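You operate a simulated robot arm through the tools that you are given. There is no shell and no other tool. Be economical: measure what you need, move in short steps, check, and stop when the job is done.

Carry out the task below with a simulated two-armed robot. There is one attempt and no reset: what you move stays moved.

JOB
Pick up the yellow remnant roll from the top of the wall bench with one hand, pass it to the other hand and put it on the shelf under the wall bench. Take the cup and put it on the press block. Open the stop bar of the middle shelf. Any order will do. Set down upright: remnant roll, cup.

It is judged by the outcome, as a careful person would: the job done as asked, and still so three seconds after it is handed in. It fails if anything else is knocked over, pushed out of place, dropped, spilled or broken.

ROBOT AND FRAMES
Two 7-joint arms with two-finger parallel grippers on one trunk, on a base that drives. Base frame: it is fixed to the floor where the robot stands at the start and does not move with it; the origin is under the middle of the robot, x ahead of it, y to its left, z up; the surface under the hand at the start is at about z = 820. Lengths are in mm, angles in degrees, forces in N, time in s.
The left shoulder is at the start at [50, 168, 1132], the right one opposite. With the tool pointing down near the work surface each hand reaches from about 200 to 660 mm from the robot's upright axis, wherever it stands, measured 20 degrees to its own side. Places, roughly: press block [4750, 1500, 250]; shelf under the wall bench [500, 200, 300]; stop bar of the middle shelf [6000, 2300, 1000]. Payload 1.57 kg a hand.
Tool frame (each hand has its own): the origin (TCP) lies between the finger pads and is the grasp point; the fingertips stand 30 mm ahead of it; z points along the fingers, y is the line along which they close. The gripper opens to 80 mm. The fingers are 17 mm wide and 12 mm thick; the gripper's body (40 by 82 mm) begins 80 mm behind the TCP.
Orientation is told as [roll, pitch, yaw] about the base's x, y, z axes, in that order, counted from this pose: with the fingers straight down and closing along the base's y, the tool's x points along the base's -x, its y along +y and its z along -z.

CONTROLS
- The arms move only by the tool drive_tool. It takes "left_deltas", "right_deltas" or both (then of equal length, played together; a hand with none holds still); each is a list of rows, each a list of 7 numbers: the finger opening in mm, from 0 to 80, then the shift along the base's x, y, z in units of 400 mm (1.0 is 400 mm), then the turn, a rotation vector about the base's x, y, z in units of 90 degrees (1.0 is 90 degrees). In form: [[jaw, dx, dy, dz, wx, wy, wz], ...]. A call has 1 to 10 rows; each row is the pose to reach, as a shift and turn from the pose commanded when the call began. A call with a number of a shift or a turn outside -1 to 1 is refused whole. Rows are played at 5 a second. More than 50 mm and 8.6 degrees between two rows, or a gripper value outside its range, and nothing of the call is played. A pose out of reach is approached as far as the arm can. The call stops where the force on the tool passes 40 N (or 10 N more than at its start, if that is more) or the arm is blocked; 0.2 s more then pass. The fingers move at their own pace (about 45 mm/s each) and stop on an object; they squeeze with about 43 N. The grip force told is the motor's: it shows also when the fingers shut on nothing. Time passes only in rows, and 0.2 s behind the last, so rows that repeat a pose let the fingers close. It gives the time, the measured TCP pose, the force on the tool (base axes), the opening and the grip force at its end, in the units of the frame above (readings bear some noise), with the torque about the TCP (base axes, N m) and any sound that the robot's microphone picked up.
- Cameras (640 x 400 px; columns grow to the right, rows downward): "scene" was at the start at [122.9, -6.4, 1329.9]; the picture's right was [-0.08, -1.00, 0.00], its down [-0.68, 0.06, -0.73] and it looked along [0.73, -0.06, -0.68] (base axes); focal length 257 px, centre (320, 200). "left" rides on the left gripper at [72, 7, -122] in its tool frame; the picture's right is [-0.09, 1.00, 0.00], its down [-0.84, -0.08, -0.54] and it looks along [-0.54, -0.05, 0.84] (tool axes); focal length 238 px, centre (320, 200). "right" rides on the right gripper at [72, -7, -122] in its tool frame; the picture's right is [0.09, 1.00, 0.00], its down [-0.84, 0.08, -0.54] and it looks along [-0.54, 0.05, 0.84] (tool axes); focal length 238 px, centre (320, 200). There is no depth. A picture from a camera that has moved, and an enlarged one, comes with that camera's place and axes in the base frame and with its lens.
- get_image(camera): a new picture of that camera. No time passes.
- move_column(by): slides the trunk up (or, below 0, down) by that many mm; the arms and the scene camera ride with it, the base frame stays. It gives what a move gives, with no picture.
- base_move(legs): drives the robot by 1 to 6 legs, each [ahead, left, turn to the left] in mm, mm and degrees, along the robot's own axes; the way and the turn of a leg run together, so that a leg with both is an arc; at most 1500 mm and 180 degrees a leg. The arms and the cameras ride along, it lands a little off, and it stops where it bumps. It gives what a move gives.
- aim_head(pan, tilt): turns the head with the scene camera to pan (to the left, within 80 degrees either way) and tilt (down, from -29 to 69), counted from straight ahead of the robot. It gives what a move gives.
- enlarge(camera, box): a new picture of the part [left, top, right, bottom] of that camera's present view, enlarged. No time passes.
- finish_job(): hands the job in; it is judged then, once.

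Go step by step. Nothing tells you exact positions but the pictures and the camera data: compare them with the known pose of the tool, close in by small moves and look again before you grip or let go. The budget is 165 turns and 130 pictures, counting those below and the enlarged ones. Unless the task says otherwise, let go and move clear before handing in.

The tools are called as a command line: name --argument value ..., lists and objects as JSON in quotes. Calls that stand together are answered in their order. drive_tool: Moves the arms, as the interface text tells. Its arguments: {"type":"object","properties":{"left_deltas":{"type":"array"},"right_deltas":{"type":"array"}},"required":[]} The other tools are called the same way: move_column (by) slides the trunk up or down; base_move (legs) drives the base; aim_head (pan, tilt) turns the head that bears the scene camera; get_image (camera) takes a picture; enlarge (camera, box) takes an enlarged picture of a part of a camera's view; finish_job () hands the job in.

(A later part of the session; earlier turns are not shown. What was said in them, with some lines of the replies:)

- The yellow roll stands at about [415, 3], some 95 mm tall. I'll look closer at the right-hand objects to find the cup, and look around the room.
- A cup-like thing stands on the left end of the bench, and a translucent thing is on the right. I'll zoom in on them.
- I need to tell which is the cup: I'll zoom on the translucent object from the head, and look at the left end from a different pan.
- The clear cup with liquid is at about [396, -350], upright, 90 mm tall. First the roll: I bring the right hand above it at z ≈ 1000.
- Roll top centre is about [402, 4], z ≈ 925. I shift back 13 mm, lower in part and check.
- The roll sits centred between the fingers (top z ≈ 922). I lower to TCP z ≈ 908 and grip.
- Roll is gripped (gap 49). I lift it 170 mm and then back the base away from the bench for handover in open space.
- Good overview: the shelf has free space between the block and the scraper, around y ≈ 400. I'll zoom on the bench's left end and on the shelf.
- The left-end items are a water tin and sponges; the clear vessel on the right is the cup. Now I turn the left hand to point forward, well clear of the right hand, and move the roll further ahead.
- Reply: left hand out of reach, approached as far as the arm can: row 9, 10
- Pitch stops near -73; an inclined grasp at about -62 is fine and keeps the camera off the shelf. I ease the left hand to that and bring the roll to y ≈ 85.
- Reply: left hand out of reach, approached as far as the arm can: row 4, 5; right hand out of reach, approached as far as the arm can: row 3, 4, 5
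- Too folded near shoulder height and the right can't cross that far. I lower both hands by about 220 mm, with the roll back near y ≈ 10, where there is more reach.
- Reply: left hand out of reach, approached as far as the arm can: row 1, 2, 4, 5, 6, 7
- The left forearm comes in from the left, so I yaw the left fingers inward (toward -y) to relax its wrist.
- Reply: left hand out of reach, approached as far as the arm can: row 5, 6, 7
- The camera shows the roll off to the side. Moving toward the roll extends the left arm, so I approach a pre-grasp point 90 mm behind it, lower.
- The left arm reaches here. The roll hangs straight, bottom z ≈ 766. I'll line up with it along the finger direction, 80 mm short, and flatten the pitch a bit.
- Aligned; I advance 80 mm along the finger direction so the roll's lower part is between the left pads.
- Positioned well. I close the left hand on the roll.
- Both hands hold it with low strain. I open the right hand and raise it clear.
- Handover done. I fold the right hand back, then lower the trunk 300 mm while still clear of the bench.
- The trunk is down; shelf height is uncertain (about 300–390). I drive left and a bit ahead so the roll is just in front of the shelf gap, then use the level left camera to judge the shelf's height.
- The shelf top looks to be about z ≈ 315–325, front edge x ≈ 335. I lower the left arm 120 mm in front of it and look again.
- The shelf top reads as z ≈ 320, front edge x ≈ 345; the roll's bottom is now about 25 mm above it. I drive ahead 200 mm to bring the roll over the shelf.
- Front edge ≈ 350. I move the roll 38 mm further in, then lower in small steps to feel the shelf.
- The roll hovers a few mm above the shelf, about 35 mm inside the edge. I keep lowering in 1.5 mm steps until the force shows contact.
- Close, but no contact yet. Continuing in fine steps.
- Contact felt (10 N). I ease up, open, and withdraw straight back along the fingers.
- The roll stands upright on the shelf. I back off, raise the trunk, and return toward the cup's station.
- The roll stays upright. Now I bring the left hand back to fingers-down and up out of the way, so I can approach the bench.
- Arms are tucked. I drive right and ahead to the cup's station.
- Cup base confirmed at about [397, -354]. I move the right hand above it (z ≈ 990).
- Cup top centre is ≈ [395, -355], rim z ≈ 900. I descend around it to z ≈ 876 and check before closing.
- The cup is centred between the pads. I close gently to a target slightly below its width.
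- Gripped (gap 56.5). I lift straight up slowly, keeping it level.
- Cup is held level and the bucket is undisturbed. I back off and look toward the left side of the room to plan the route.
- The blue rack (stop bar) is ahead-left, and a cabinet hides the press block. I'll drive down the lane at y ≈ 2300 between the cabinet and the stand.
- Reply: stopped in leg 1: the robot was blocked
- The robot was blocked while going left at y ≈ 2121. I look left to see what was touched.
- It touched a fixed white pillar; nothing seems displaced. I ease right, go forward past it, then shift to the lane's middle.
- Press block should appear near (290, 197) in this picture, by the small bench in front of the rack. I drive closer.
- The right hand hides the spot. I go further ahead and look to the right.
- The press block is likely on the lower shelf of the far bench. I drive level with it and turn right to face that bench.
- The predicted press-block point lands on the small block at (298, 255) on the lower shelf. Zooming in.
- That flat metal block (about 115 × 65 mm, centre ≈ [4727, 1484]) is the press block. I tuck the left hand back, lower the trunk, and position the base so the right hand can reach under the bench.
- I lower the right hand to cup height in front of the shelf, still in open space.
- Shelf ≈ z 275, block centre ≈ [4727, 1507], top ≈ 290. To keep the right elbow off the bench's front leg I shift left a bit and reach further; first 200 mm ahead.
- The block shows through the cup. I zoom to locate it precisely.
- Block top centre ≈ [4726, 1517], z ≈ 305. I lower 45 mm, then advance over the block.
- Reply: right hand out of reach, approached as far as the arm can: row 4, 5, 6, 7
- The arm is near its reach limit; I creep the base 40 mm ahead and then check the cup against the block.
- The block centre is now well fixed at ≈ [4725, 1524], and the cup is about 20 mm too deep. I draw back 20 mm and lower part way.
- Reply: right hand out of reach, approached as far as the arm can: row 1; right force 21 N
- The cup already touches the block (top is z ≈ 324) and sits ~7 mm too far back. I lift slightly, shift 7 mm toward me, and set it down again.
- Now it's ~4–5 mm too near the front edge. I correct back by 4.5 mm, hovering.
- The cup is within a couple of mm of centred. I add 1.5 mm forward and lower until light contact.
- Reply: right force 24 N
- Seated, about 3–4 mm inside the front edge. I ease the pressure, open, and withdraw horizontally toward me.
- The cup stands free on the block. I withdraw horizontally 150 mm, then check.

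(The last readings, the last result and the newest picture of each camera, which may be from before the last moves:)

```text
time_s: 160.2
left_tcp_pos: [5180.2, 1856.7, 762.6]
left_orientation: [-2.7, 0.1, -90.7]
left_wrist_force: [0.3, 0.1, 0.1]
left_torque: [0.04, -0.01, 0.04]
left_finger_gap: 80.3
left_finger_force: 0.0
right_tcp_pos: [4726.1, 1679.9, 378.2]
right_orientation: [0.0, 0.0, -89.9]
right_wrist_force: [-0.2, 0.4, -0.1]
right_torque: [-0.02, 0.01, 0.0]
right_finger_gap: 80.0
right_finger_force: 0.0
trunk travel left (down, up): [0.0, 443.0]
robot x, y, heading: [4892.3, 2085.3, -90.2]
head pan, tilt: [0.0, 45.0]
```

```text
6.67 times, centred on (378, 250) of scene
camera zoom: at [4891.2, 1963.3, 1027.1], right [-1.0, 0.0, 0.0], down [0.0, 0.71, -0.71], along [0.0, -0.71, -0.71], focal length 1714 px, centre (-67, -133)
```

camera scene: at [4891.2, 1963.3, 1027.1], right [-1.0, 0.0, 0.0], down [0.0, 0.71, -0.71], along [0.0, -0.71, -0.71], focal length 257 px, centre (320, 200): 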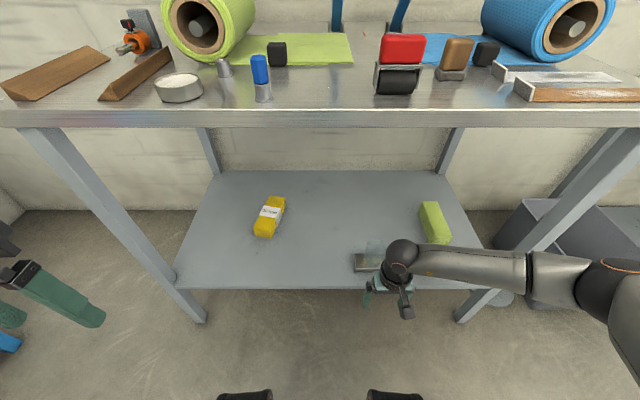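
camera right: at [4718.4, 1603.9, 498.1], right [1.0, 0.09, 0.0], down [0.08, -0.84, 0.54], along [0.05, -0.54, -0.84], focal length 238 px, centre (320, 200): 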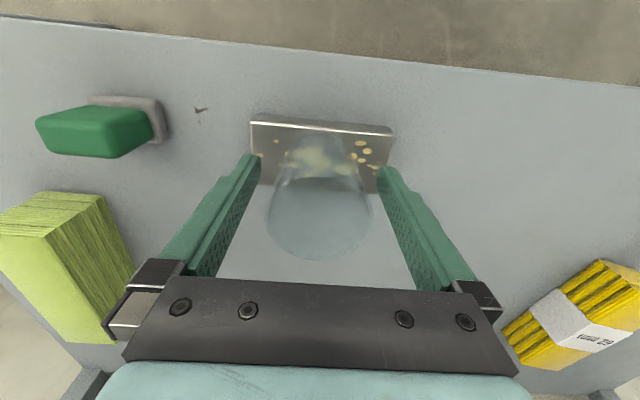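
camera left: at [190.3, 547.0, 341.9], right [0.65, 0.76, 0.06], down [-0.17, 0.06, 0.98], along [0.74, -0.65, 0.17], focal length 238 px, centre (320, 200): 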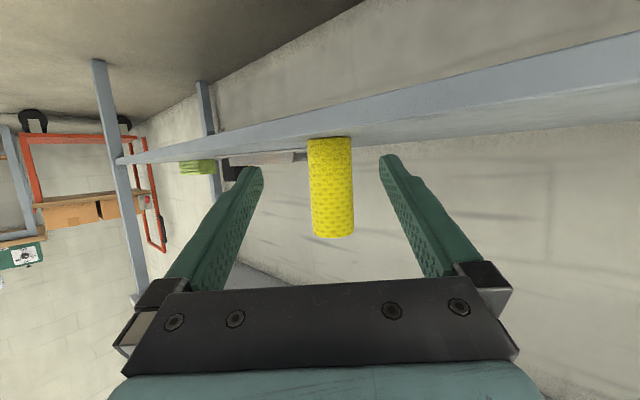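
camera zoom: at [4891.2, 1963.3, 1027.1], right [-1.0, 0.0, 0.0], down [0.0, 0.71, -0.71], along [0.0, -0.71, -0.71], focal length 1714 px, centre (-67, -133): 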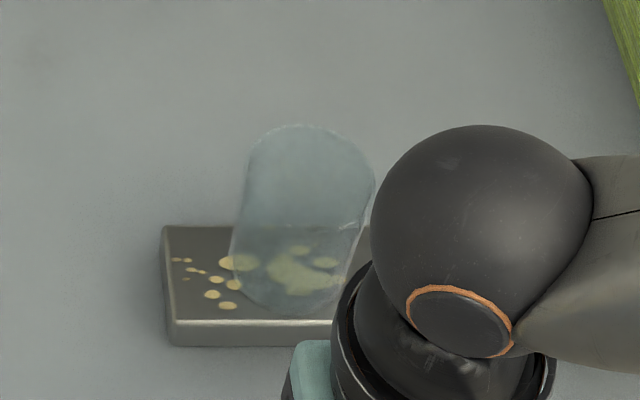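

Cup is upright on the press block. I back away, raise the trunk and turn to the rack.

base_move --legs '[[-300, 0, 0]]'

move_column --by 300

drive_tool --right_deltas '[[80, 0, 0.01, 0.1, 0, 0, 0], [80, 0, 0.02, 0.2, 0, 0, 0], [80, 0, 0.03, 0.3, 0, 0, 0], [80, 0, 0.05, 0.4, 0, 0, 0], [80, 0, 0.07, 0.5, 0, 0, 0], [80, 0, 0.1, 0.6, 0, 0, 0], [80, 0, 0.13, 0.7, 0, 0, 0], [80, 0, 0.16, 0.8, 0, 0, 0]]'

base_move --legs '[[0, 0, 90]]'

aim_head --pan 0 --tilt 15

get_image --camera "scene"

```text
time_s: 162.2
left_tcp_pos: [5180.2, 2157.8, 761.0]
left_orientation: [-2.8, 0.0, -90.8]
left_wrist_force: [0.3, -0.2, 0.2]
left_torque: [-0.01, -0.03, 0.0]
left_finger_gap: 80.0
left_finger_force: 0.1
right_tcp_pos: [4725.6, 1980.6, 377.7]
right_orientation: [-0.1, 0.1, -90.1]
right_wrist_force: [0.4, -0.4, -0.3]
right_torque: [-0.01, 0.0, -0.01]
right_finger_gap: 80.3
right_finger_force: 0.0
trunk travel left (down, up): [0.0, 443.0]
robot x, y, heading: [4892.6, 2382.9, -90.0]
head pan, tilt: [0.0, 45.0]
```

```text
time_s: 165.2
left_tcp_pos: [5179.9, 2156.1, 1061.3]
left_orientation: [-2.7, 0.1, -90.9]
left_wrist_force: [0.3, 0.4, 0.6]
left_torque: [0.02, -0.03, -0.02]
left_finger_gap: 80.1
left_finger_force: 0.0
right_tcp_pos: [4725.9, 1979.5, 677.3]
right_orientation: [0.0, 0.1, -90.0]
right_wrist_force: [0.0, 0.8, -0.7]
right_torque: [0.02, 0.0, -0.02]
right_finger_gap: 80.0
right_finger_force: 0.1
trunk travel left (down, up): [-300.0, 143.0]
robot x, y, heading: [4894.9, 2381.0, -90.2]
head pan, tilt: [0.0, 45.0]
```

```text
time_s: 167.0
left_tcp_pos: [5180.1, 2157.2, 1060.6]
left_orientation: [-2.7, 0.1, -90.8]
left_wrist_force: [0.0, -0.3, 0.4]
left_torque: [0.01, 0.03, -0.01]
left_finger_gap: 80.3
left_finger_force: 0.1
right_tcp_pos: [4723.3, 2048.7, 996.0]
right_orientation: [0.0, 0.0, -90.0]
right_wrist_force: [0.1, 0.7, 0.2]
right_torque: [0.0, 0.01, 0.0]
right_finger_gap: 79.9
right_finger_force: 0.0
trunk travel left (down, up): [-300.0, 143.0]
robot x, y, heading: [4892.7, 2385.0, -90.0]
head pan, tilt: [0.0, 45.0]
```

```text
time_s: 171.3
left_tcp_pos: [5115.2, 2673.7, 1061.7]
left_orientation: [-2.7, 0.1, -0.1]
left_wrist_force: [0.6, 0.9, 0.6]
left_torque: [0.03, 0.0, 0.01]
left_finger_gap: 79.9
left_finger_force: 0.0
right_tcp_pos: [5228.2, 2220.9, 995.6]
right_orientation: [-0.1, 0.0, 0.5]
right_wrist_force: [0.2, -0.1, 0.3]
right_torque: [-0.01, 0.02, -0.01]
right_finger_gap: 79.9
right_finger_force: 0.0
trunk travel left (down, up): [-300.0, 143.0]
robot x, y, heading: [4890.8, 2382.9, 0.5]
head pan, tilt: [0.0, 45.0]
```

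```text
time_s: 172.2
left_tcp_pos: [5116.0, 2674.4, 1060.5]
left_orientation: [-2.6, 0.1, -0.1]
left_wrist_force: [0.6, -0.7, 1.1]
left_torque: [-0.01, 0.01, 0.03]
left_finger_gap: 80.0
left_finger_force: 0.2
right_tcp_pos: [5227.7, 2219.9, 995.8]
right_orientation: [0.0, -0.1, 0.6]
right_wrist_force: [0.6, -0.4, 0.5]
right_torque: [-0.03, -0.01, 0.0]
right_finger_gap: 79.9
right_finger_force: 0.1
trunk travel left (down, up): [-300.0, 143.0]
robot x, y, heading: [4891.5, 2382.1, 0.5]
head pan, tilt: [0.0, 15.0]
```

```text
34 pictures are left
camera scene: at [5024.8, 2385.8, 1373.8], right [0.01, -1.0, 0.0], down [-0.26, 0.0, -0.97], along [0.97, 0.01, -0.26], focal length 257 px, centre (320, 200)
```

scene: 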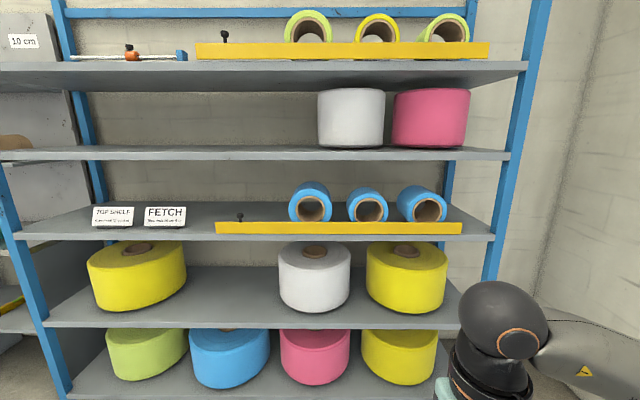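

The third (middle) shelf carries the yellow stop bar in question, with a black knob at its left end. I zoom to understand its mechanism and read the cards.

enlarge --camera "scene" --box '[200, 170, 360, 270]'

enlarge --camera "scene" --box '[340, 170, 500, 270]'

enlarge --camera "scene" --box '[80, 195, 208, 275]'

enlarge --camera "scene" --box '[60, 0, 316, 160]'

```text
4.00 times, centred on (280, 220) of scene
camera zoom: at [5024.8, 2385.8, 1373.8], right [0.01, -1.0, 0.0], down [-0.26, 0.0, -0.97], along [0.97, 0.01, -0.26], focal length 1028 px, centre (480, 120)
```

zoom: 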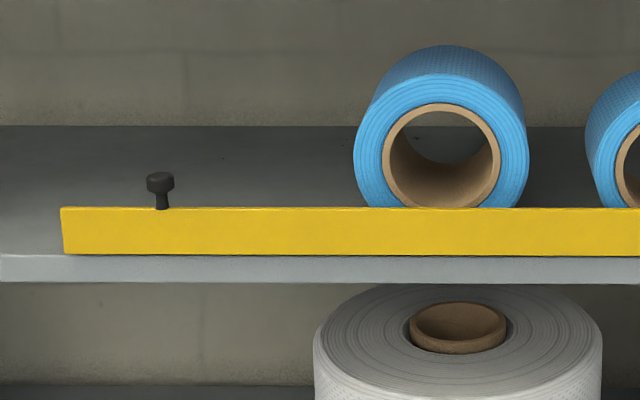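

```text
4.00 times, centred on (420, 220) of scene
camera zoom: at [5024.8, 2385.8, 1373.8], right [0.01, -1.0, 0.0], down [-0.26, 0.0, -0.97], along [0.97, 0.01, -0.26], focal length 1028 px, centre (-80, 120)
```

zoom: 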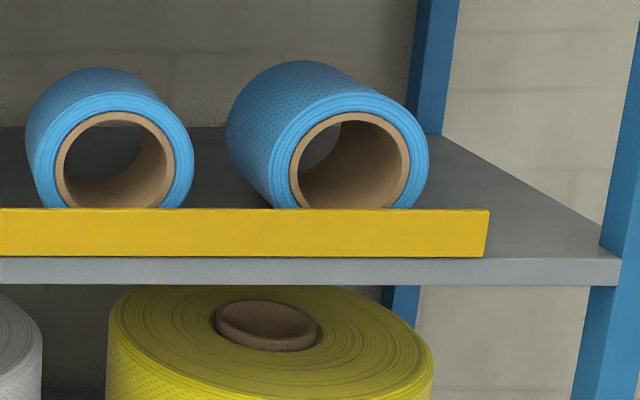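

```text
5.00 times, centred on (144, 235) of scene
camera zoom: at [5024.8, 2385.8, 1373.8], right [0.01, -1.0, 0.0], down [-0.26, 0.0, -0.97], along [0.97, 0.01, -0.26], focal length 1285 px, centre (1200, 25)
```

zoom: 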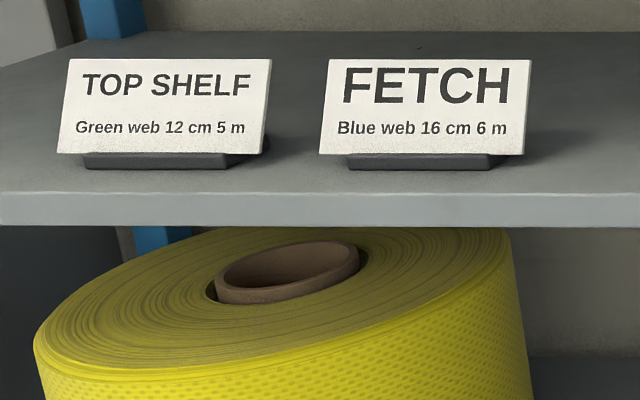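

```text
2.50 times, centred on (188, 80) of scene
camera zoom: at [5024.8, 2385.8, 1373.8], right [0.01, -1.0, 0.0], down [-0.26, 0.0, -0.97], along [0.97, 0.01, -0.26], focal length 643 px, centre (650, 500)
```

zoom: 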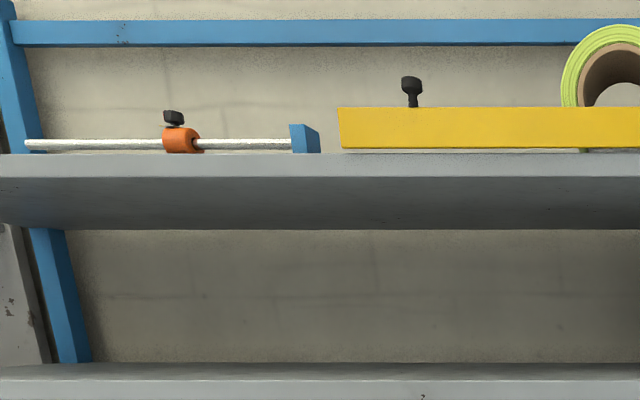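

The bar runs y ≈ 1835–2810 at x ≈ 5985, z ≈ 982–1025, with the knob at y ≈ 2710. I drive nearer and raise the head to look for the hinge from above.

base_move --legs '[[380, 150, 0]]'

move_column --by 143

aim_head --pan 0 --tilt 35

get_image --camera "scene"

```text
time_s: 174.8
left_tcp_pos: [5495.1, 2838.3, 1061.4]
left_orientation: [-2.7, 0.1, 0.5]
left_wrist_force: [0.3, -0.3, 0.0]
left_torque: [0.01, -0.01, 0.01]
left_finger_gap: 79.9
left_finger_force: 0.0
right_tcp_pos: [5614.8, 2383.4, 995.9]
right_orientation: [0.0, 0.1, 1.3]
right_wrist_force: [0.0, -0.4, -0.9]
right_torque: [0.04, -0.02, 0.0]
right_finger_gap: 79.9
right_finger_force: 0.1
trunk travel left (down, up): [-300.0, 143.0]
robot x, y, heading: [5273.9, 2546.3, 1.3]
head pan, tilt: [0.0, 15.0]
```

```text
time_s: 176.5
left_tcp_pos: [5496.1, 2837.2, 1204.3]
left_orientation: [-2.7, 0.2, 0.5]
left_wrist_force: [-0.3, 0.1, -0.2]
left_torque: [-0.01, 0.02, -0.01]
left_finger_gap: 80.3
left_finger_force: 0.0
right_tcp_pos: [5614.2, 2384.4, 1138.1]
right_orientation: [0.0, 0.1, 1.3]
right_wrist_force: [-0.8, -0.6, 0.1]
right_torque: [0.01, 0.01, -0.01]
right_finger_gap: 80.0
right_finger_force: 0.1
trunk travel left (down, up): [-443.0, 0.0]
robot x, y, heading: [5272.9, 2541.8, 1.1]
head pan, tilt: [0.0, 15.0]
```

```text
time_s: 177.3
left_tcp_pos: [5496.4, 2837.2, 1204.6]
left_orientation: [-2.7, 0.1, 0.6]
left_wrist_force: [-0.1, 0.7, 0.2]
left_torque: [0.03, -0.03, 0.02]
left_finger_gap: 79.7
left_finger_force: 0.0
right_tcp_pos: [5614.2, 2385.2, 1139.5]
right_orientation: [0.1, 0.0, 1.4]
right_wrist_force: [-0.2, -0.6, 0.2]
right_torque: [0.01, -0.04, 0.01]
right_finger_gap: 79.7
right_finger_force: 0.1
trunk travel left (down, up): [-443.0, 0.0]
robot x, y, heading: [5274.8, 2545.2, 1.3]
head pan, tilt: [0.0, 35.0]
```

```text
29 pictures are left
camera scene: at [5403.5, 2547.2, 1484.6], right [0.02, -1.0, 0.0], down [-0.57, -0.01, -0.82], along [0.82, 0.02, -0.57], focal length 257 px, centre (320, 200)
```

scene: 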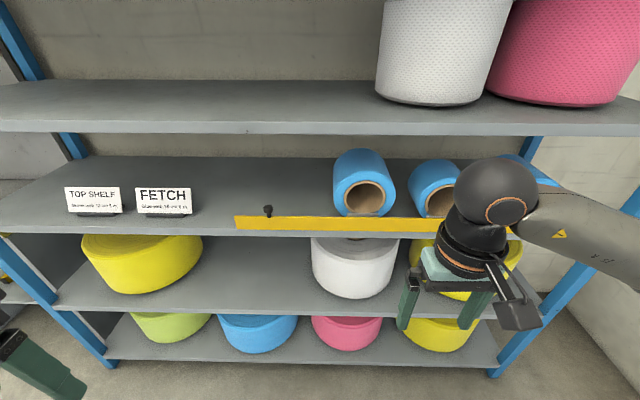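

enlarge --camera "scene" --box '[220, 190, 316, 250]'

enlarge --camera "scene" --box '[470, 180, 566, 240]'

```text
6.67 times, centred on (268, 220) of scene
camera zoom: at [5403.5, 2547.2, 1484.6], right [0.02, -1.0, 0.0], down [-0.57, -0.01, -0.82], along [0.82, 0.02, -0.57], focal length 1714 px, centre (667, 67)
```

zoom: 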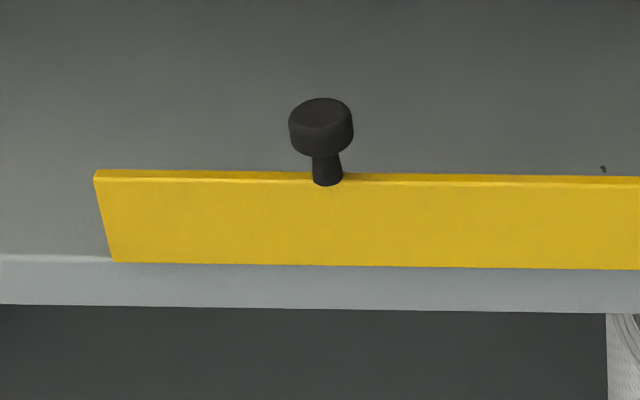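

```text
6.67 times, centred on (518, 210) of scene
camera zoom: at [5403.5, 2547.2, 1484.6], right [0.02, -1.0, 0.0], down [-0.57, -0.01, -0.82], along [0.82, 0.02, -0.57], focal length 1714 px, centre (-1000, 133)
```

zoom: 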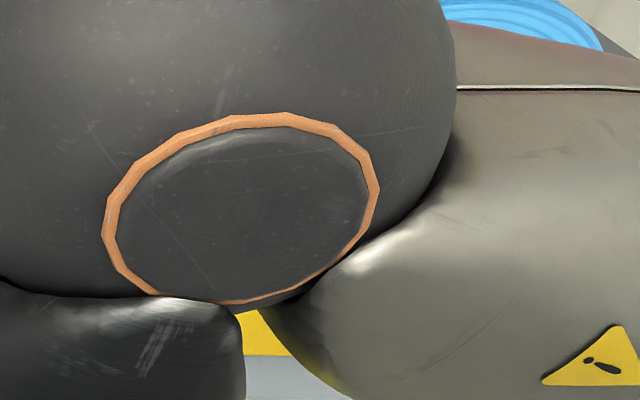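

The knob (≈26 mm head) stands at about [5982, 2709, 1049]. I'll take it with the left hand pitched 45°; first pose the hand in open space and tuck the right one back.

drive_tool --left_deltas '[[80, 0.0585, -0.032, -0.024, 0, -0.05, 0], [80, 0.117, -0.0645, -0.047, 0, -0.1, 0], [80, 0.1755, -0.097, -0.07, 0, -0.15, 0], [80, 0.234, -0.129, -0.094, 0, -0.2, 0], [80, 0.2925, -0.161, -0.118, 0, -0.25, 0], [80, 0.351, -0.1935, -0.142, 0, -0.3, 0], [60, 0.41, -0.226, -0.165, 0, -0.35, 0], [50, 0.468, -0.258, -0.189, 0, -0.4, 0], [50, 0.5265, -0.29, -0.212, 0, -0.45, 0], [50, 0.585, -0.3225, -0.236, 0, -0.5, 0]]' --right_deltas '[[80, -0.03, -0.02, 0, 0, 0, 0], [80, -0.06, -0.04, 0, 0, 0, 0], [80, -0.09, -0.06, 0, 0, 0, 0], [80, -0.12, -0.08, 0, 0, 0, 0], [80, -0.15, -0.1, 0, 0, 0, 0], [80, -0.18, -0.12, 0, 0, 0, 0], [80, -0.2, -0.14, 0, 0, 0, 0], [80, -0.2, -0.14, 0, 0, 0, 0], [80, -0.2, -0.14, 0, 0, 0, 0], [80, -0.2, -0.14, 0, 0, 0, 0]]'

```text
time_s: 179.5
left_tcp_pos: [5730.4, 2706.8, 1110.3]
left_orientation: [-3.2, -45.2, 0.8]
left_wrist_force: [0.8, -1.2, -0.6]
left_torque: [-0.01, 0.01, -0.04]
left_finger_gap: 50.3
left_finger_force: 0.0
right_tcp_pos: [5537.3, 2327.8, 1138.6]
right_orientation: [-0.1, 0.1, 1.3]
right_wrist_force: [0.7, -0.1, 0.5]
right_torque: [-0.01, 0.0, 0.0]
right_finger_gap: 80.0
right_finger_force: 0.1
trunk travel left (down, up): [-443.0, 0.0]
robot x, y, heading: [5274.1, 2544.3, 1.4]
head pan, tilt: [0.0, 35.0]
```

base_move --legs '[[170, 0, -1.3]]'

get_image --camera "left"

get_image --camera "scene"

```text
time_s: 181.0
left_tcp_pos: [5905.5, 2695.9, 1109.4]
left_orientation: [-3.1, -44.9, -0.8]
left_wrist_force: [-0.2, -0.8, -0.1]
left_torque: [-0.01, 0.03, -0.02]
left_finger_gap: 49.9
left_finger_force: 0.0
right_tcp_pos: [5701.5, 2323.6, 1137.2]
right_orientation: [0.0, 0.0, -0.2]
right_wrist_force: [0.1, 0.0, -0.4]
right_torque: [-0.02, 0.05, 0.0]
right_finger_gap: 79.9
right_finger_force: 0.1
trunk travel left (down, up): [-443.0, 0.0]
robot x, y, heading: [5443.5, 2547.8, -0.2]
head pan, tilt: [0.0, 35.0]
```

```text
26 pictures are left
camera left: at [5769.1, 2712.1, 1144.7], right [0.12, 0.99, 0.03], down [0.21, -0.05, 0.98], along [0.97, -0.11, -0.21], focal length 238 px, centre (320, 200)
```

left: 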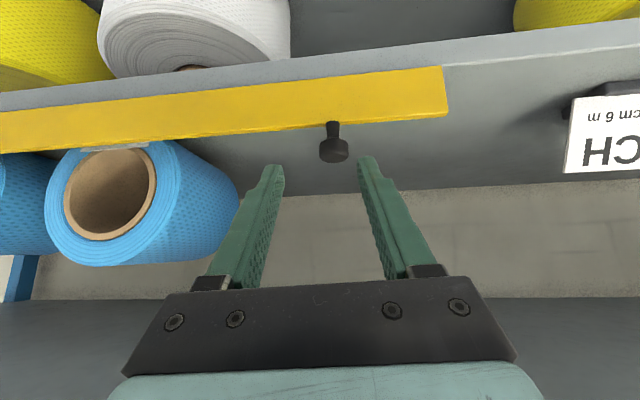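

```text
25 pictures are left
camera scene: at [5576.2, 2545.2, 1484.4], right [-0.01, -1.0, 0.0], down [-0.57, 0.0, -0.82], along [0.82, 0.0, -0.57], focal length 257 px, centre (320, 200)
```

scene: 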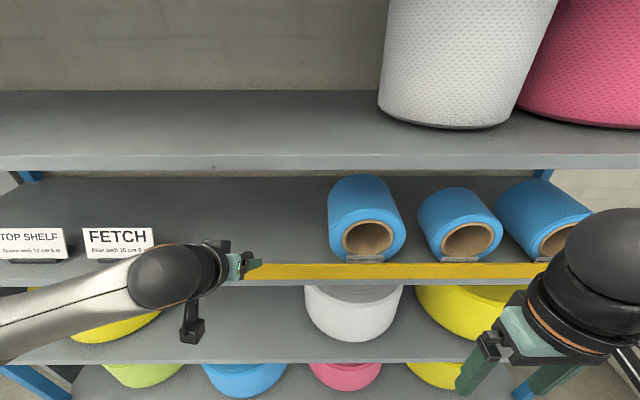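

The knob is in view at ≈ [5982, 2702, 1050]. I move in along the fingers, stopping short of the bar, and close on the knob.

drive_tool --left_deltas '[[50, 0.06, 0.01, -0.035, 0, 0, 0], [50, 0.11, 0.015, -0.075, 0, 0, 0], [50, 0.165, 0.016, -0.122, 0, 0, 0], [50, 0.165, 0.016, -0.122, 0, 0, 0]]'

get_image --camera "left"

```text
time_s: 182.0
left_tcp_pos: [5970.9, 2703.9, 1060.8]
left_orientation: [-3.1, -44.9, -0.8]
left_wrist_force: [-0.6, 0.7, -0.2]
left_torque: [0.01, 0.0, 0.04]
left_finger_gap: 50.0
left_finger_force: 0.1
right_tcp_pos: [5700.1, 2323.4, 1138.1]
right_orientation: [0.1, -0.1, -0.1]
right_wrist_force: [0.5, 0.5, 0.3]
right_torque: [0.0, -0.02, 0.0]
right_finger_gap: 80.1
right_finger_force: 0.1
trunk travel left (down, up): [-443.0, 0.0]
robot x, y, heading: [5443.7, 2544.8, -0.5]
head pan, tilt: [0.0, 35.0]
```

```text
24 pictures are left
camera left: at [5834.3, 2719.5, 1095.4], right [0.12, 0.99, 0.03], down [0.21, -0.05, 0.98], along [0.97, -0.11, -0.21], focal length 238 px, centre (320, 200)
```

left: 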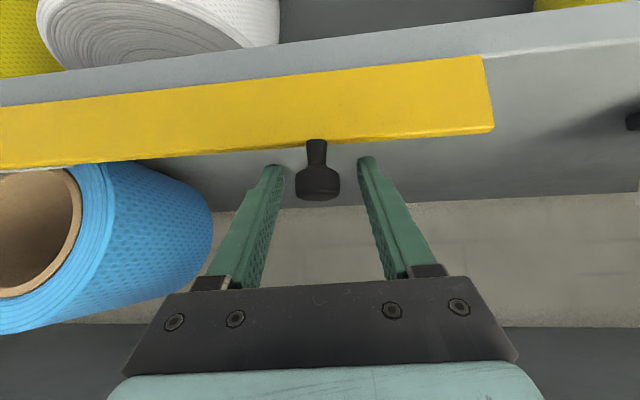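

Knob is between the fingertips. I close on it.

drive_tool --left_deltas '[[20, 0, -0.003, 0, 0, 0, 0], [10, 0, -0.003, 0, 0, 0, 0], [10, 0, -0.003, 0, 0, 0, 0], [10, 0, -0.003, 0, 0, 0, 0]]'

drive_tool --left_deltas '[[10, -0.015, 0, 0, 0, 0, 0], [10, -0.03, 0, 0, 0, 0, 0], [10, -0.05, 0, 0, 0, 0, 0], [10, -0.05, 0, 0, 0, 0, 0]]'

get_image --camera "left"

```text
time_s: 183.0
left_tcp_pos: [5971.1, 2701.8, 1061.1]
left_orientation: [-3.2, -44.9, -0.8]
left_wrist_force: [-0.2, 0.8, 1.1]
left_torque: [0.4, 0.01, 0.05]
left_finger_gap: 25.9
left_finger_force: 36.1
right_tcp_pos: [5701.0, 2323.5, 1137.9]
right_orientation: [0.1, 0.0, -0.2]
right_wrist_force: [0.3, -0.6, -0.1]
right_torque: [-0.01, 0.0, -0.01]
right_finger_gap: 80.0
right_finger_force: 0.1
trunk travel left (down, up): [-443.0, 0.0]
robot x, y, heading: [5445.4, 2548.2, -0.5]
head pan, tilt: [0.0, 35.0]
```

```text
time_s: 184.0
left_tcp_pos: [5954.0, 2701.3, 1060.7]
left_orientation: [-3.1, -44.8, -0.7]
left_wrist_force: [15.6, 3.1, -2.5]
left_torque: [0.46, -1.17, -0.1]
left_finger_gap: 26.2
left_finger_force: 37.5
right_tcp_pos: [5703.0, 2323.2, 1137.5]
right_orientation: [0.1, 0.3, -0.2]
right_wrist_force: [-0.9, 0.6, 0.0]
right_torque: [0.04, -0.01, -0.02]
right_finger_gap: 80.1
right_finger_force: 0.0
trunk travel left (down, up): [-443.0, 0.0]
robot x, y, heading: [5446.6, 2541.8, -0.4]
head pan, tilt: [0.0, 35.0]
```

```text
23 pictures are left
camera left: at [5817.0, 2718.0, 1095.4], right [0.12, 0.99, 0.03], down [0.21, -0.05, 0.98], along [0.97, -0.11, -0.21], focal length 238 px, centre (320, 200)
```

left: 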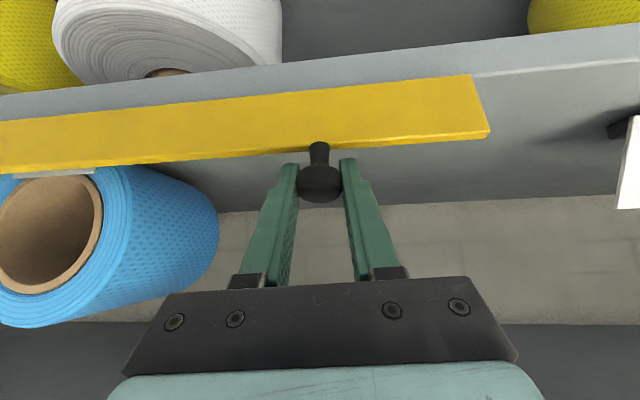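

The bar tips forward about its lower edge: the top moved 17 mm toward me with the far end following. I follow that arc (radius ≈ 68 mm) to about 55°, turning the hand along a little.

drive_tool --left_deltas '[[10, -0.01, 0, -0.009, 0, -0.022, 0], [10, -0.0238, 0, -0.018, 0, -0.0444, 0], [10, -0.038, 0, -0.026, 0, -0.067, 0], [10, -0.051, 0, -0.0348, 0, -0.0889, 0], [10, -0.064, 0, -0.045, 0, -0.111, 0], [10, -0.0755, 0, -0.056, 0, -0.1333, 0], [10, -0.086, 0, -0.068, 0, -0.155, 0], [10, -0.096, 0, -0.081, 0, -0.1778, 0], [10, -0.096, 0, -0.081, 0, -0.1778, 0]]'

get_image --camera "left"

get_image --camera "scene"

```text
time_s: 186.0
left_tcp_pos: [5931.0, 2701.7, 1054.3]
left_orientation: [-3.3, -54.1, -0.7]
left_wrist_force: [-2.8, 7.4, 33.6]
left_torque: [0.36, -0.62, 0.04]
left_finger_gap: 26.1
left_finger_force: 37.1
left hand out of reach, approached as far as the arm can: row 5, 6, 7, 8, 9
right_tcp_pos: [5699.1, 2322.9, 1139.2]
right_orientation: [0.1, -0.1, -0.2]
right_wrist_force: [0.1, 0.5, -0.9]
right_torque: [-0.02, -0.03, -0.04]
right_finger_gap: 80.2
right_finger_force: 0.1
trunk travel left (down, up): [-443.0, 0.0]
robot x, y, heading: [5448.0, 2545.1, -0.2]
head pan, tilt: [0.0, 35.0]
```

```text
22 pictures are left
camera left: at [5791.3, 2718.1, 1066.9], right [0.11, 0.99, 0.04], down [0.05, -0.05, 1.0], along [0.99, -0.11, -0.05], focal length 238 px, centre (320, 200)
```

left: 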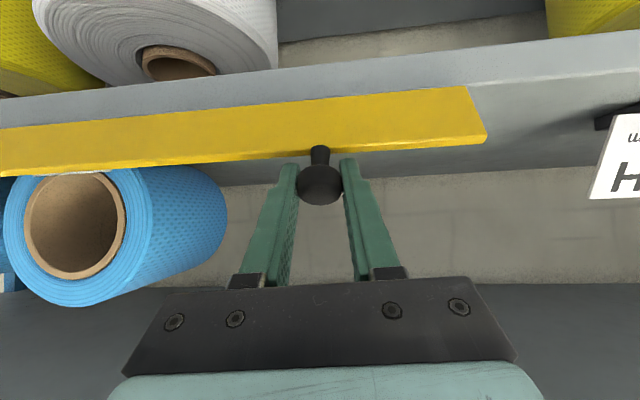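

```text
21 pictures are left
camera scene: at [5571.6, 2545.2, 1485.0], right [-0.01, -1.0, 0.0], down [-0.57, 0.0, -0.82], along [0.82, 0.0, -0.57], focal length 257 px, centre (320, 200)
```

scene: 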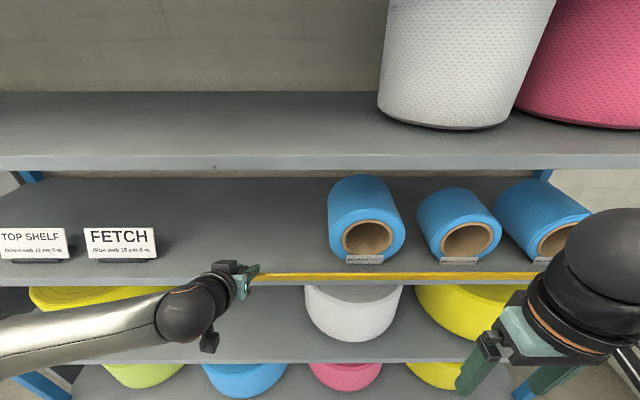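

The bar is about 39° open, but the arm hit its limit at that pitch. I undo the hand's extra pitch while continuing along the arc.

drive_tool --left_deltas '[[10, -0.012, 0, -0.005, 0, 0.03, 0], [10, -0.022, 0, -0.02, 0, 0.06, 0], [10, -0.032, 0, -0.038, 0, 0.09, 0], [10, -0.042, 0, -0.055, 0, 0.1, 0], [10, -0.05, 0, -0.072, 0, 0.1, 0], [10, -0.057, 0, -0.09, 0, 0.1, 0], [10, -0.057, 0, -0.09, 0, 0.1, 0]]'

get_image --camera "left"

```text
time_s: 186.7
left_tcp_pos: [5927.9, 2701.5, 1051.8]
left_orientation: [-3.3, -50.0, -0.2]
left_wrist_force: [-7.0, 3.2, 8.3]
left_torque: [-0.07, 0.07, 0.13]
left_finger_gap: 26.6
left_finger_force: 25.7
right_tcp_pos: [5699.4, 2323.9, 1138.9]
right_orientation: [0.1, 0.0, -0.2]
right_wrist_force: [-0.9, 0.1, 0.3]
right_torque: [-0.05, 0.01, 0.0]
right_finger_gap: 79.8
right_finger_force: 0.1
trunk travel left (down, up): [-443.0, 0.0]
robot x, y, heading: [5447.2, 2543.6, -0.3]
head pan, tilt: [0.0, 35.0]
stopped in row 3 (left hand): the force on the tool passed its limit at 46 N (the readings are from after the stop); the commanded pose is now the measured one
```

```text
20 pictures are left
camera left: at [5789.2, 2717.6, 1074.0], right [0.11, 0.99, 0.03], down [0.12, -0.05, 0.99], along [0.99, -0.1, -0.12], focal length 238 px, centre (320, 200)
```

left: 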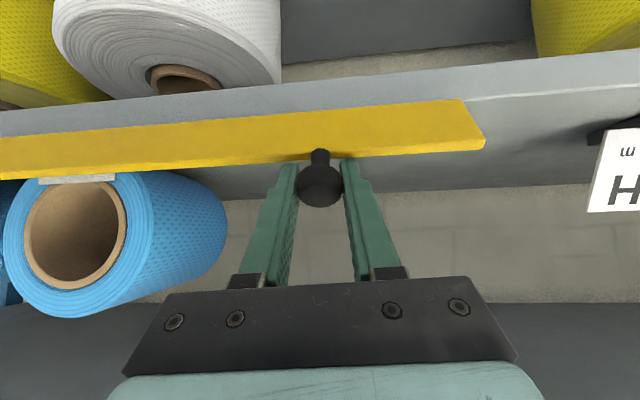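

The fingertips now press on the tilted bar's top edge, so holding the knob won't take it further. I release, back off along the fingers, and see whether the bar stays.

drive_tool --left_deltas '[[50, 0, 0, 0, 0, 0, 0], [50, 0, 0, 0, 0, 0, 0], [50, -0.05, 0, 0.045, 0, 0, 0], [50, -0.12, 0, 0.1, 0, 0, 0], [40, -0.17, 0, 0.15, 0, 0, 0], [0, -0.17, 0.05, 0.15, 0, 0, 0], [0, -0.17, 0.1, 0.15, 0, 0, 0], [0, -0.17, 0.1, 0.15, 0, 0, 0]]'

get_image --camera "left"

get_image --camera "scene"

```text
time_s: 188.4
left_tcp_pos: [5872.9, 2740.8, 1107.8]
left_orientation: [-3.2, -49.7, -0.5]
left_wrist_force: [0.6, -0.9, -0.2]
left_torque: [0.0, 0.04, -0.01]
left_finger_gap: 0.0
left_finger_force: 16.6
left hand out of reach, approached as far as the arm can: row 6, 7, 8
right_tcp_pos: [5701.0, 2323.0, 1137.4]
right_orientation: [0.0, 0.1, -0.2]
right_wrist_force: [0.5, -0.3, 0.8]
right_torque: [0.06, 0.01, -0.03]
right_finger_gap: 80.1
right_finger_force: 0.0
trunk travel left (down, up): [-443.0, 0.0]
robot x, y, heading: [5446.6, 2546.7, -0.3]
head pan, tilt: [0.0, 35.0]
```

```text
19 pictures are left
camera left: at [5734.2, 2756.1, 1131.9], right [0.11, 0.99, 0.03], down [0.12, -0.05, 0.99], along [0.99, -0.1, -0.13], focal length 238 px, centre (320, 200)
```

left: 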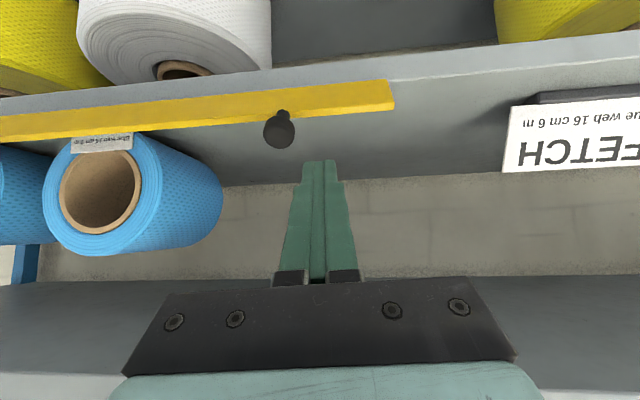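

```text
18 pictures are left
camera scene: at [5575.7, 2545.1, 1484.5], right [-0.01, -1.0, 0.0], down [-0.57, 0.0, -0.82], along [0.82, 0.0, -0.57], focal length 257 px, centre (320, 200)
```

scene: 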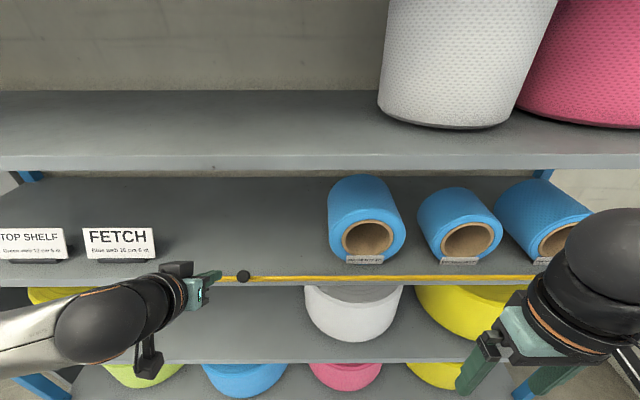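

The bar stays put, about 45° open. With closed fingers I'll reach over its top edge beside the knob (y ≈ 2750) and press it down from the inside.

drive_tool --left_deltas '[[0, 0.06, 0.02, -0.02, 0, 0.045, 0], [0, 0.13, 0.02, -0.057, 0, 0.09, 0], [0, 0.18, 0.02, -0.1, 0, 0.09, 0], [0, 0.2225, 0.02, -0.145, 0, 0.09, 0], [0, 0.2225, 0.02, -0.145, 0, 0.09, 0]]'

get_image --camera "left"

```text
time_s: 189.7
left_tcp_pos: [5962.9, 2748.4, 1049.3]
left_orientation: [-3.5, -41.7, -0.3]
left_wrist_force: [-0.2, 0.6, 0.5]
left_torque: [0.0, 0.0, -0.01]
left_finger_gap: 0.0
left_finger_force: 21.0
right_tcp_pos: [5700.6, 2322.8, 1137.9]
right_orientation: [0.0, 0.0, -0.2]
right_wrist_force: [-0.2, -0.2, -0.4]
right_torque: [0.01, 0.02, 0.03]
right_finger_gap: 80.1
right_finger_force: 0.1
trunk travel left (down, up): [-443.0, 0.0]
robot x, y, heading: [5446.7, 2550.4, -0.2]
head pan, tilt: [0.0, 35.0]
```

```text
17 pictures are left
camera left: at [5829.0, 2763.6, 1091.4], right [0.11, 0.99, 0.02], down [0.26, -0.05, 0.96], along [0.96, -0.11, -0.27], focal length 238 px, centre (320, 200)
```

left: 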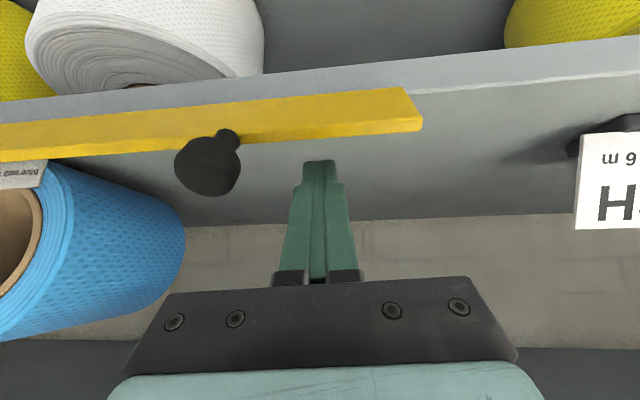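

Fingers are over and behind the bar's top edge. I press toward me and down in small steps.

drive_tool --left_deltas '[[0, -0.015, 0, -0.02, 0, 0, 0], [0, -0.03, 0, -0.04, 0, 0, 0], [0, -0.045, 0, -0.055, 0, 0, 0], [0, -0.06, 0, -0.07, 0, 0, 0], [0, -0.075, 0, -0.08, 0, 0, 0], [0, -0.088, 0, -0.09, 0, 0, 0], [0, -0.1, 0, -0.1, 0, 0, 0], [0, -0.1, 0, -0.1, 0, 0, 0]]'

get_image --camera "left"

enlarge --camera "scene" --box '[160, 220, 352, 340]'

```text
time_s: 191.4
left_tcp_pos: [5922.5, 2749.7, 1009.5]
left_orientation: [-3.4, -41.8, -0.4]
left_wrist_force: [2.4, 0.0, 4.4]
left_torque: [-0.01, -0.1, 0.01]
left_finger_gap: 0.0
left_finger_force: 21.7
right_tcp_pos: [5701.6, 2322.9, 1138.1]
right_orientation: [0.0, 0.0, -0.2]
right_wrist_force: [-0.3, -0.6, 0.0]
right_torque: [-0.01, 0.01, 0.0]
right_finger_gap: 80.1
right_finger_force: 0.0
trunk travel left (down, up): [-443.0, 0.0]
robot x, y, heading: [5446.6, 2548.8, -0.4]
head pan, tilt: [0.0, 35.0]
```

```text
16 pictures are left
camera left: at [5786.9, 2765.0, 1052.1], right [0.11, 0.99, 0.02], down [0.26, -0.05, 0.96], along [0.96, -0.1, -0.27], focal length 238 px, centre (320, 200)
```

left: 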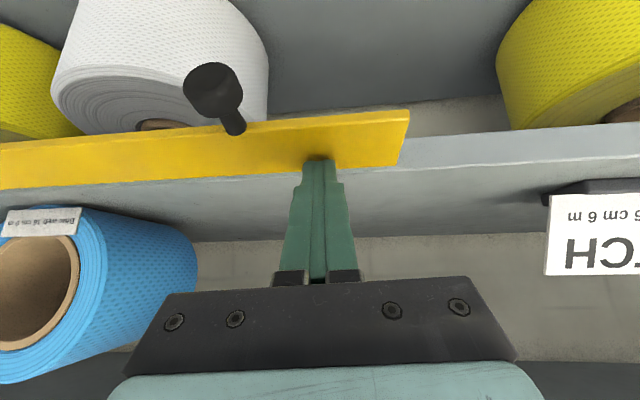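

```text
3.33 times, centred on (256, 280) of scene
camera zoom: at [5575.5, 2545.1, 1484.5], right [-0.01, -1.0, 0.0], down [-0.57, 0.0, -0.82], along [0.82, 0.0, -0.57], focal length 857 px, centre (533, -67)
```

zoom: 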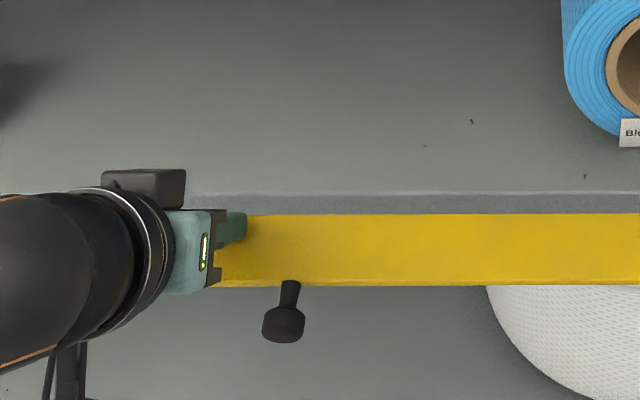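

The bar now lies at about 90–95°. I press gently a bit further to see whether this is its end stop.

drive_tool --left_deltas '[[0, -0.008, 0, -0.01, 0, 0, 0], [0, -0.015, 0, -0.02, 0, 0, 0], [0, -0.02, 0, -0.03, 0, 0, 0], [0, -0.02, 0, -0.03, 0, 0, 0]]'

get_image --camera "left"

```text
time_s: 192.6
left_tcp_pos: [5918.6, 2749.6, 1007.6]
left_orientation: [-3.3, -43.8, -0.1]
left_wrist_force: [-7.4, 2.6, 9.4]
left_torque: [0.07, 0.07, 0.04]
left_finger_gap: 0.1
left_finger_force: 21.1
right_tcp_pos: [5698.7, 2323.9, 1139.3]
right_orientation: [0.1, 0.0, -0.1]
right_wrist_force: [0.3, 0.0, 0.7]
right_torque: [0.0, -0.03, 0.02]
right_finger_gap: 79.6
right_finger_force: 0.0
trunk travel left (down, up): [-443.0, 0.0]
robot x, y, heading: [5444.7, 2546.7, -0.4]
head pan, tilt: [0.0, 35.0]
stopped in row 4 (left hand): the force on the tool passed its limit at 40 N (the readings are from after the stop); the commanded pose is now the measured one
```

```text
14 pictures are left
camera left: at [5783.4, 2764.1, 1046.4], right [0.11, 0.99, 0.02], down [0.23, -0.05, 0.97], along [0.97, -0.1, -0.23], focal length 238 px, centre (320, 200)
```

left: 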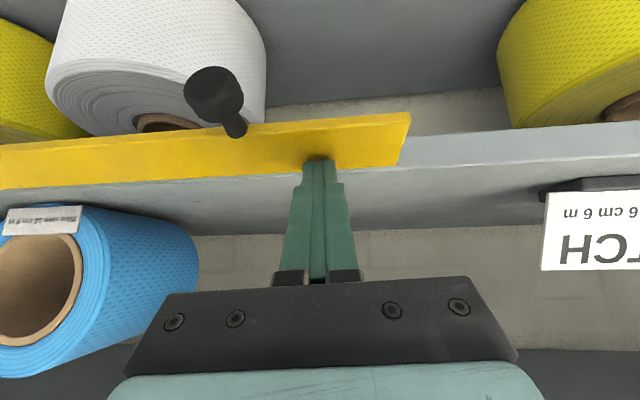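

That's the end stop: the bar is fully open. I lift the hand away and back off, then check.

drive_tool --left_deltas '[[0, 0, 0, 0.05, 0, 0, 0], [0, -0.02, 0, 0.12, 0, 0, 0], [0, -0.05, 0, 0.18, 0, 0, 0], [0, -0.08, 0, 0.22, 0, 0, 0]]'

base_move --legs '[[-350, 0, 0]]'

aim_head --pan 0 --tilt 25

get_image --camera "scene"

aim_head --pan -78 --tilt 40

get_image --camera "scene"

```text
time_s: 193.6
left_tcp_pos: [5888.0, 2749.8, 1096.7]
left_orientation: [-3.3, -43.5, -0.2]
left_wrist_force: [-0.2, -0.1, -0.2]
left_torque: [0.01, -0.01, 0.0]
left_finger_gap: 0.0
left_finger_force: 21.1
right_tcp_pos: [5700.0, 2322.9, 1137.4]
right_orientation: [0.0, -0.1, -0.4]
right_wrist_force: [-0.1, 0.1, -0.1]
right_torque: [0.0, 0.01, 0.0]
right_finger_gap: 80.1
right_finger_force: 0.1
trunk travel left (down, up): [-443.0, 0.0]
robot x, y, heading: [5445.7, 2544.1, 0.0]
head pan, tilt: [0.0, 35.0]
```

```text
time_s: 195.9
left_tcp_pos: [5532.2, 2756.1, 1097.5]
left_orientation: [-3.2, -43.5, 0.4]
left_wrist_force: [0.3, -0.1, 0.8]
left_torque: [0.02, -0.02, 0.0]
left_finger_gap: 0.0
left_finger_force: 21.5
right_tcp_pos: [5348.7, 2327.9, 1138.5]
right_orientation: [-0.1, 0.0, 0.4]
right_wrist_force: [0.3, 0.5, 0.6]
right_torque: [-0.01, -0.02, -0.02]
right_finger_gap: 79.9
right_finger_force: 0.0
trunk travel left (down, up): [-443.0, 0.0]
robot x, y, heading: [5093.8, 2546.6, 0.1]
head pan, tilt: [0.0, 35.0]
```

```text
time_s: 196.6
left_tcp_pos: [5532.0, 2755.6, 1096.5]
left_orientation: [-3.1, -43.5, 0.3]
left_wrist_force: [0.3, -0.8, -0.4]
left_torque: [0.02, -0.02, 0.01]
left_finger_gap: 0.2
left_finger_force: 21.2
right_tcp_pos: [5348.3, 2326.5, 1138.8]
right_orientation: [0.0, 0.1, 0.4]
right_wrist_force: [-0.1, -0.1, 0.4]
right_torque: [0.01, 0.01, 0.0]
right_finger_gap: 79.9
right_finger_force: 0.2
trunk travel left (down, up): [-443.0, 0.0]
robot x, y, heading: [5092.5, 2547.2, 0.2]
head pan, tilt: [0.0, 25.0]
```

```text
13 pictures are left
camera scene: at [5225.9, 2546.7, 1500.2], right [0.0, -1.0, 0.0], down [-0.42, 0.0, -0.91], along [0.91, 0.0, -0.42], focal length 257 px, centre (320, 200)
```

scene: 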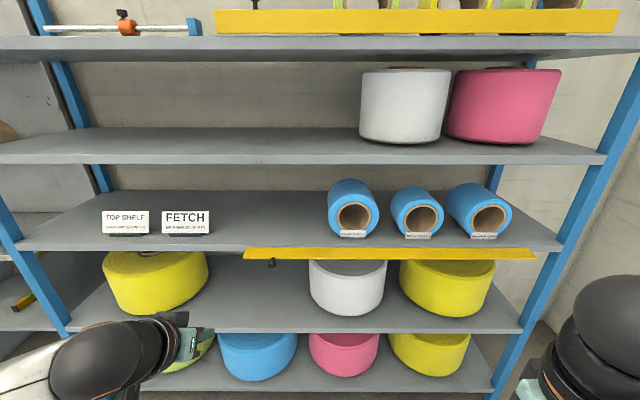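

```text
time_s: 198.1
left_tcp_pos: [5532.5, 2754.8, 1097.2]
left_orientation: [-3.2, -43.5, 0.4]
left_wrist_force: [-0.1, -0.2, -0.1]
left_torque: [-0.01, 0.01, -0.03]
left_finger_gap: 0.1
left_finger_force: 21.3
right_tcp_pos: [5348.9, 2326.1, 1137.5]
right_orientation: [0.0, 0.0, 0.4]
right_wrist_force: [-0.8, 0.3, 0.6]
right_torque: [-0.03, -0.01, 0.0]
right_finger_gap: 80.2
right_finger_force: 0.1
trunk travel left (down, up): [-443.0, 0.0]
robot x, y, heading: [5093.3, 2541.7, 0.2]
head pan, tilt: [-78.0, 40.0]
```

```text
12 pictures are left
camera scene: at [5151.7, 2463.2, 1477.0], right [-0.98, -0.21, 0.0], down [-0.14, 0.63, -0.77], along [0.16, -0.75, -0.64], focal length 257 px, centre (320, 200)
```

scene: 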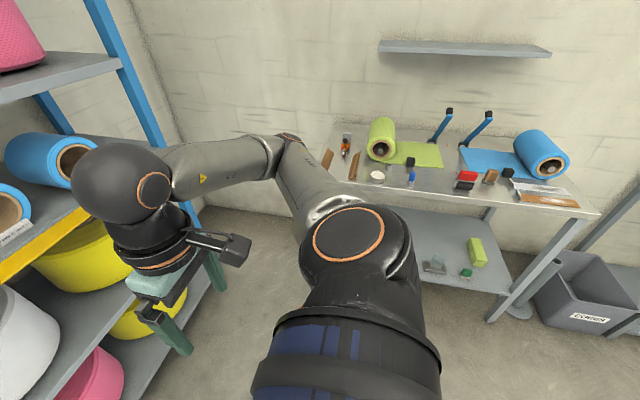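

The bar lies open and the blue rolls are undisturbed. One zoom to confirm the cup still stands on the block.

enlarge --camera "scene" --box '[400, 235, 480, 285]'

```text
8.00 times, centred on (440, 260) of scene
camera zoom: at [5151.7, 2463.2, 1477.0], right [-0.98, -0.21, 0.0], down [-0.14, 0.63, -0.77], along [0.16, -0.75, -0.64], focal length 2057 px, centre (-640, -280)
```

zoom: 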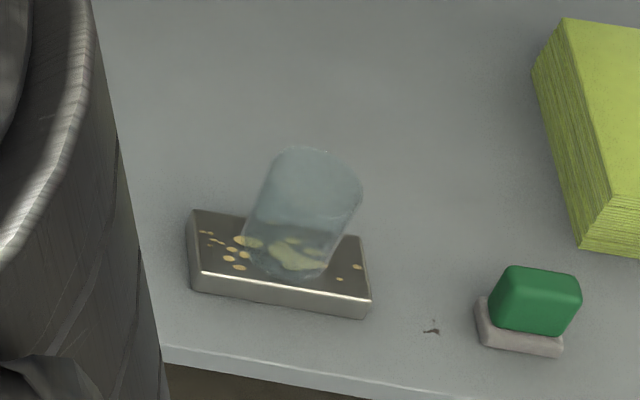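

The cup stands upright on the press block, the roll is on the shelf, and the stop bar is open against its stop. Handing in.

finish_job

```text
The job is handed in.
```

I handed the job in with all three parts done. The robot brushed a fixed white pillar once while driving, and nothing appeared to move.

- **Remnant roll:** the yellow roll went from the right hand to the left and stands upright on the shelf under the wall bench.
- **Cup:** it stands upright on the press block, about 3–4 mm inside the block's front edge; I checked it again just before handing in.
- **Stop bar:** the middle shelf's bar is folded forward to its end stop, about 90°.
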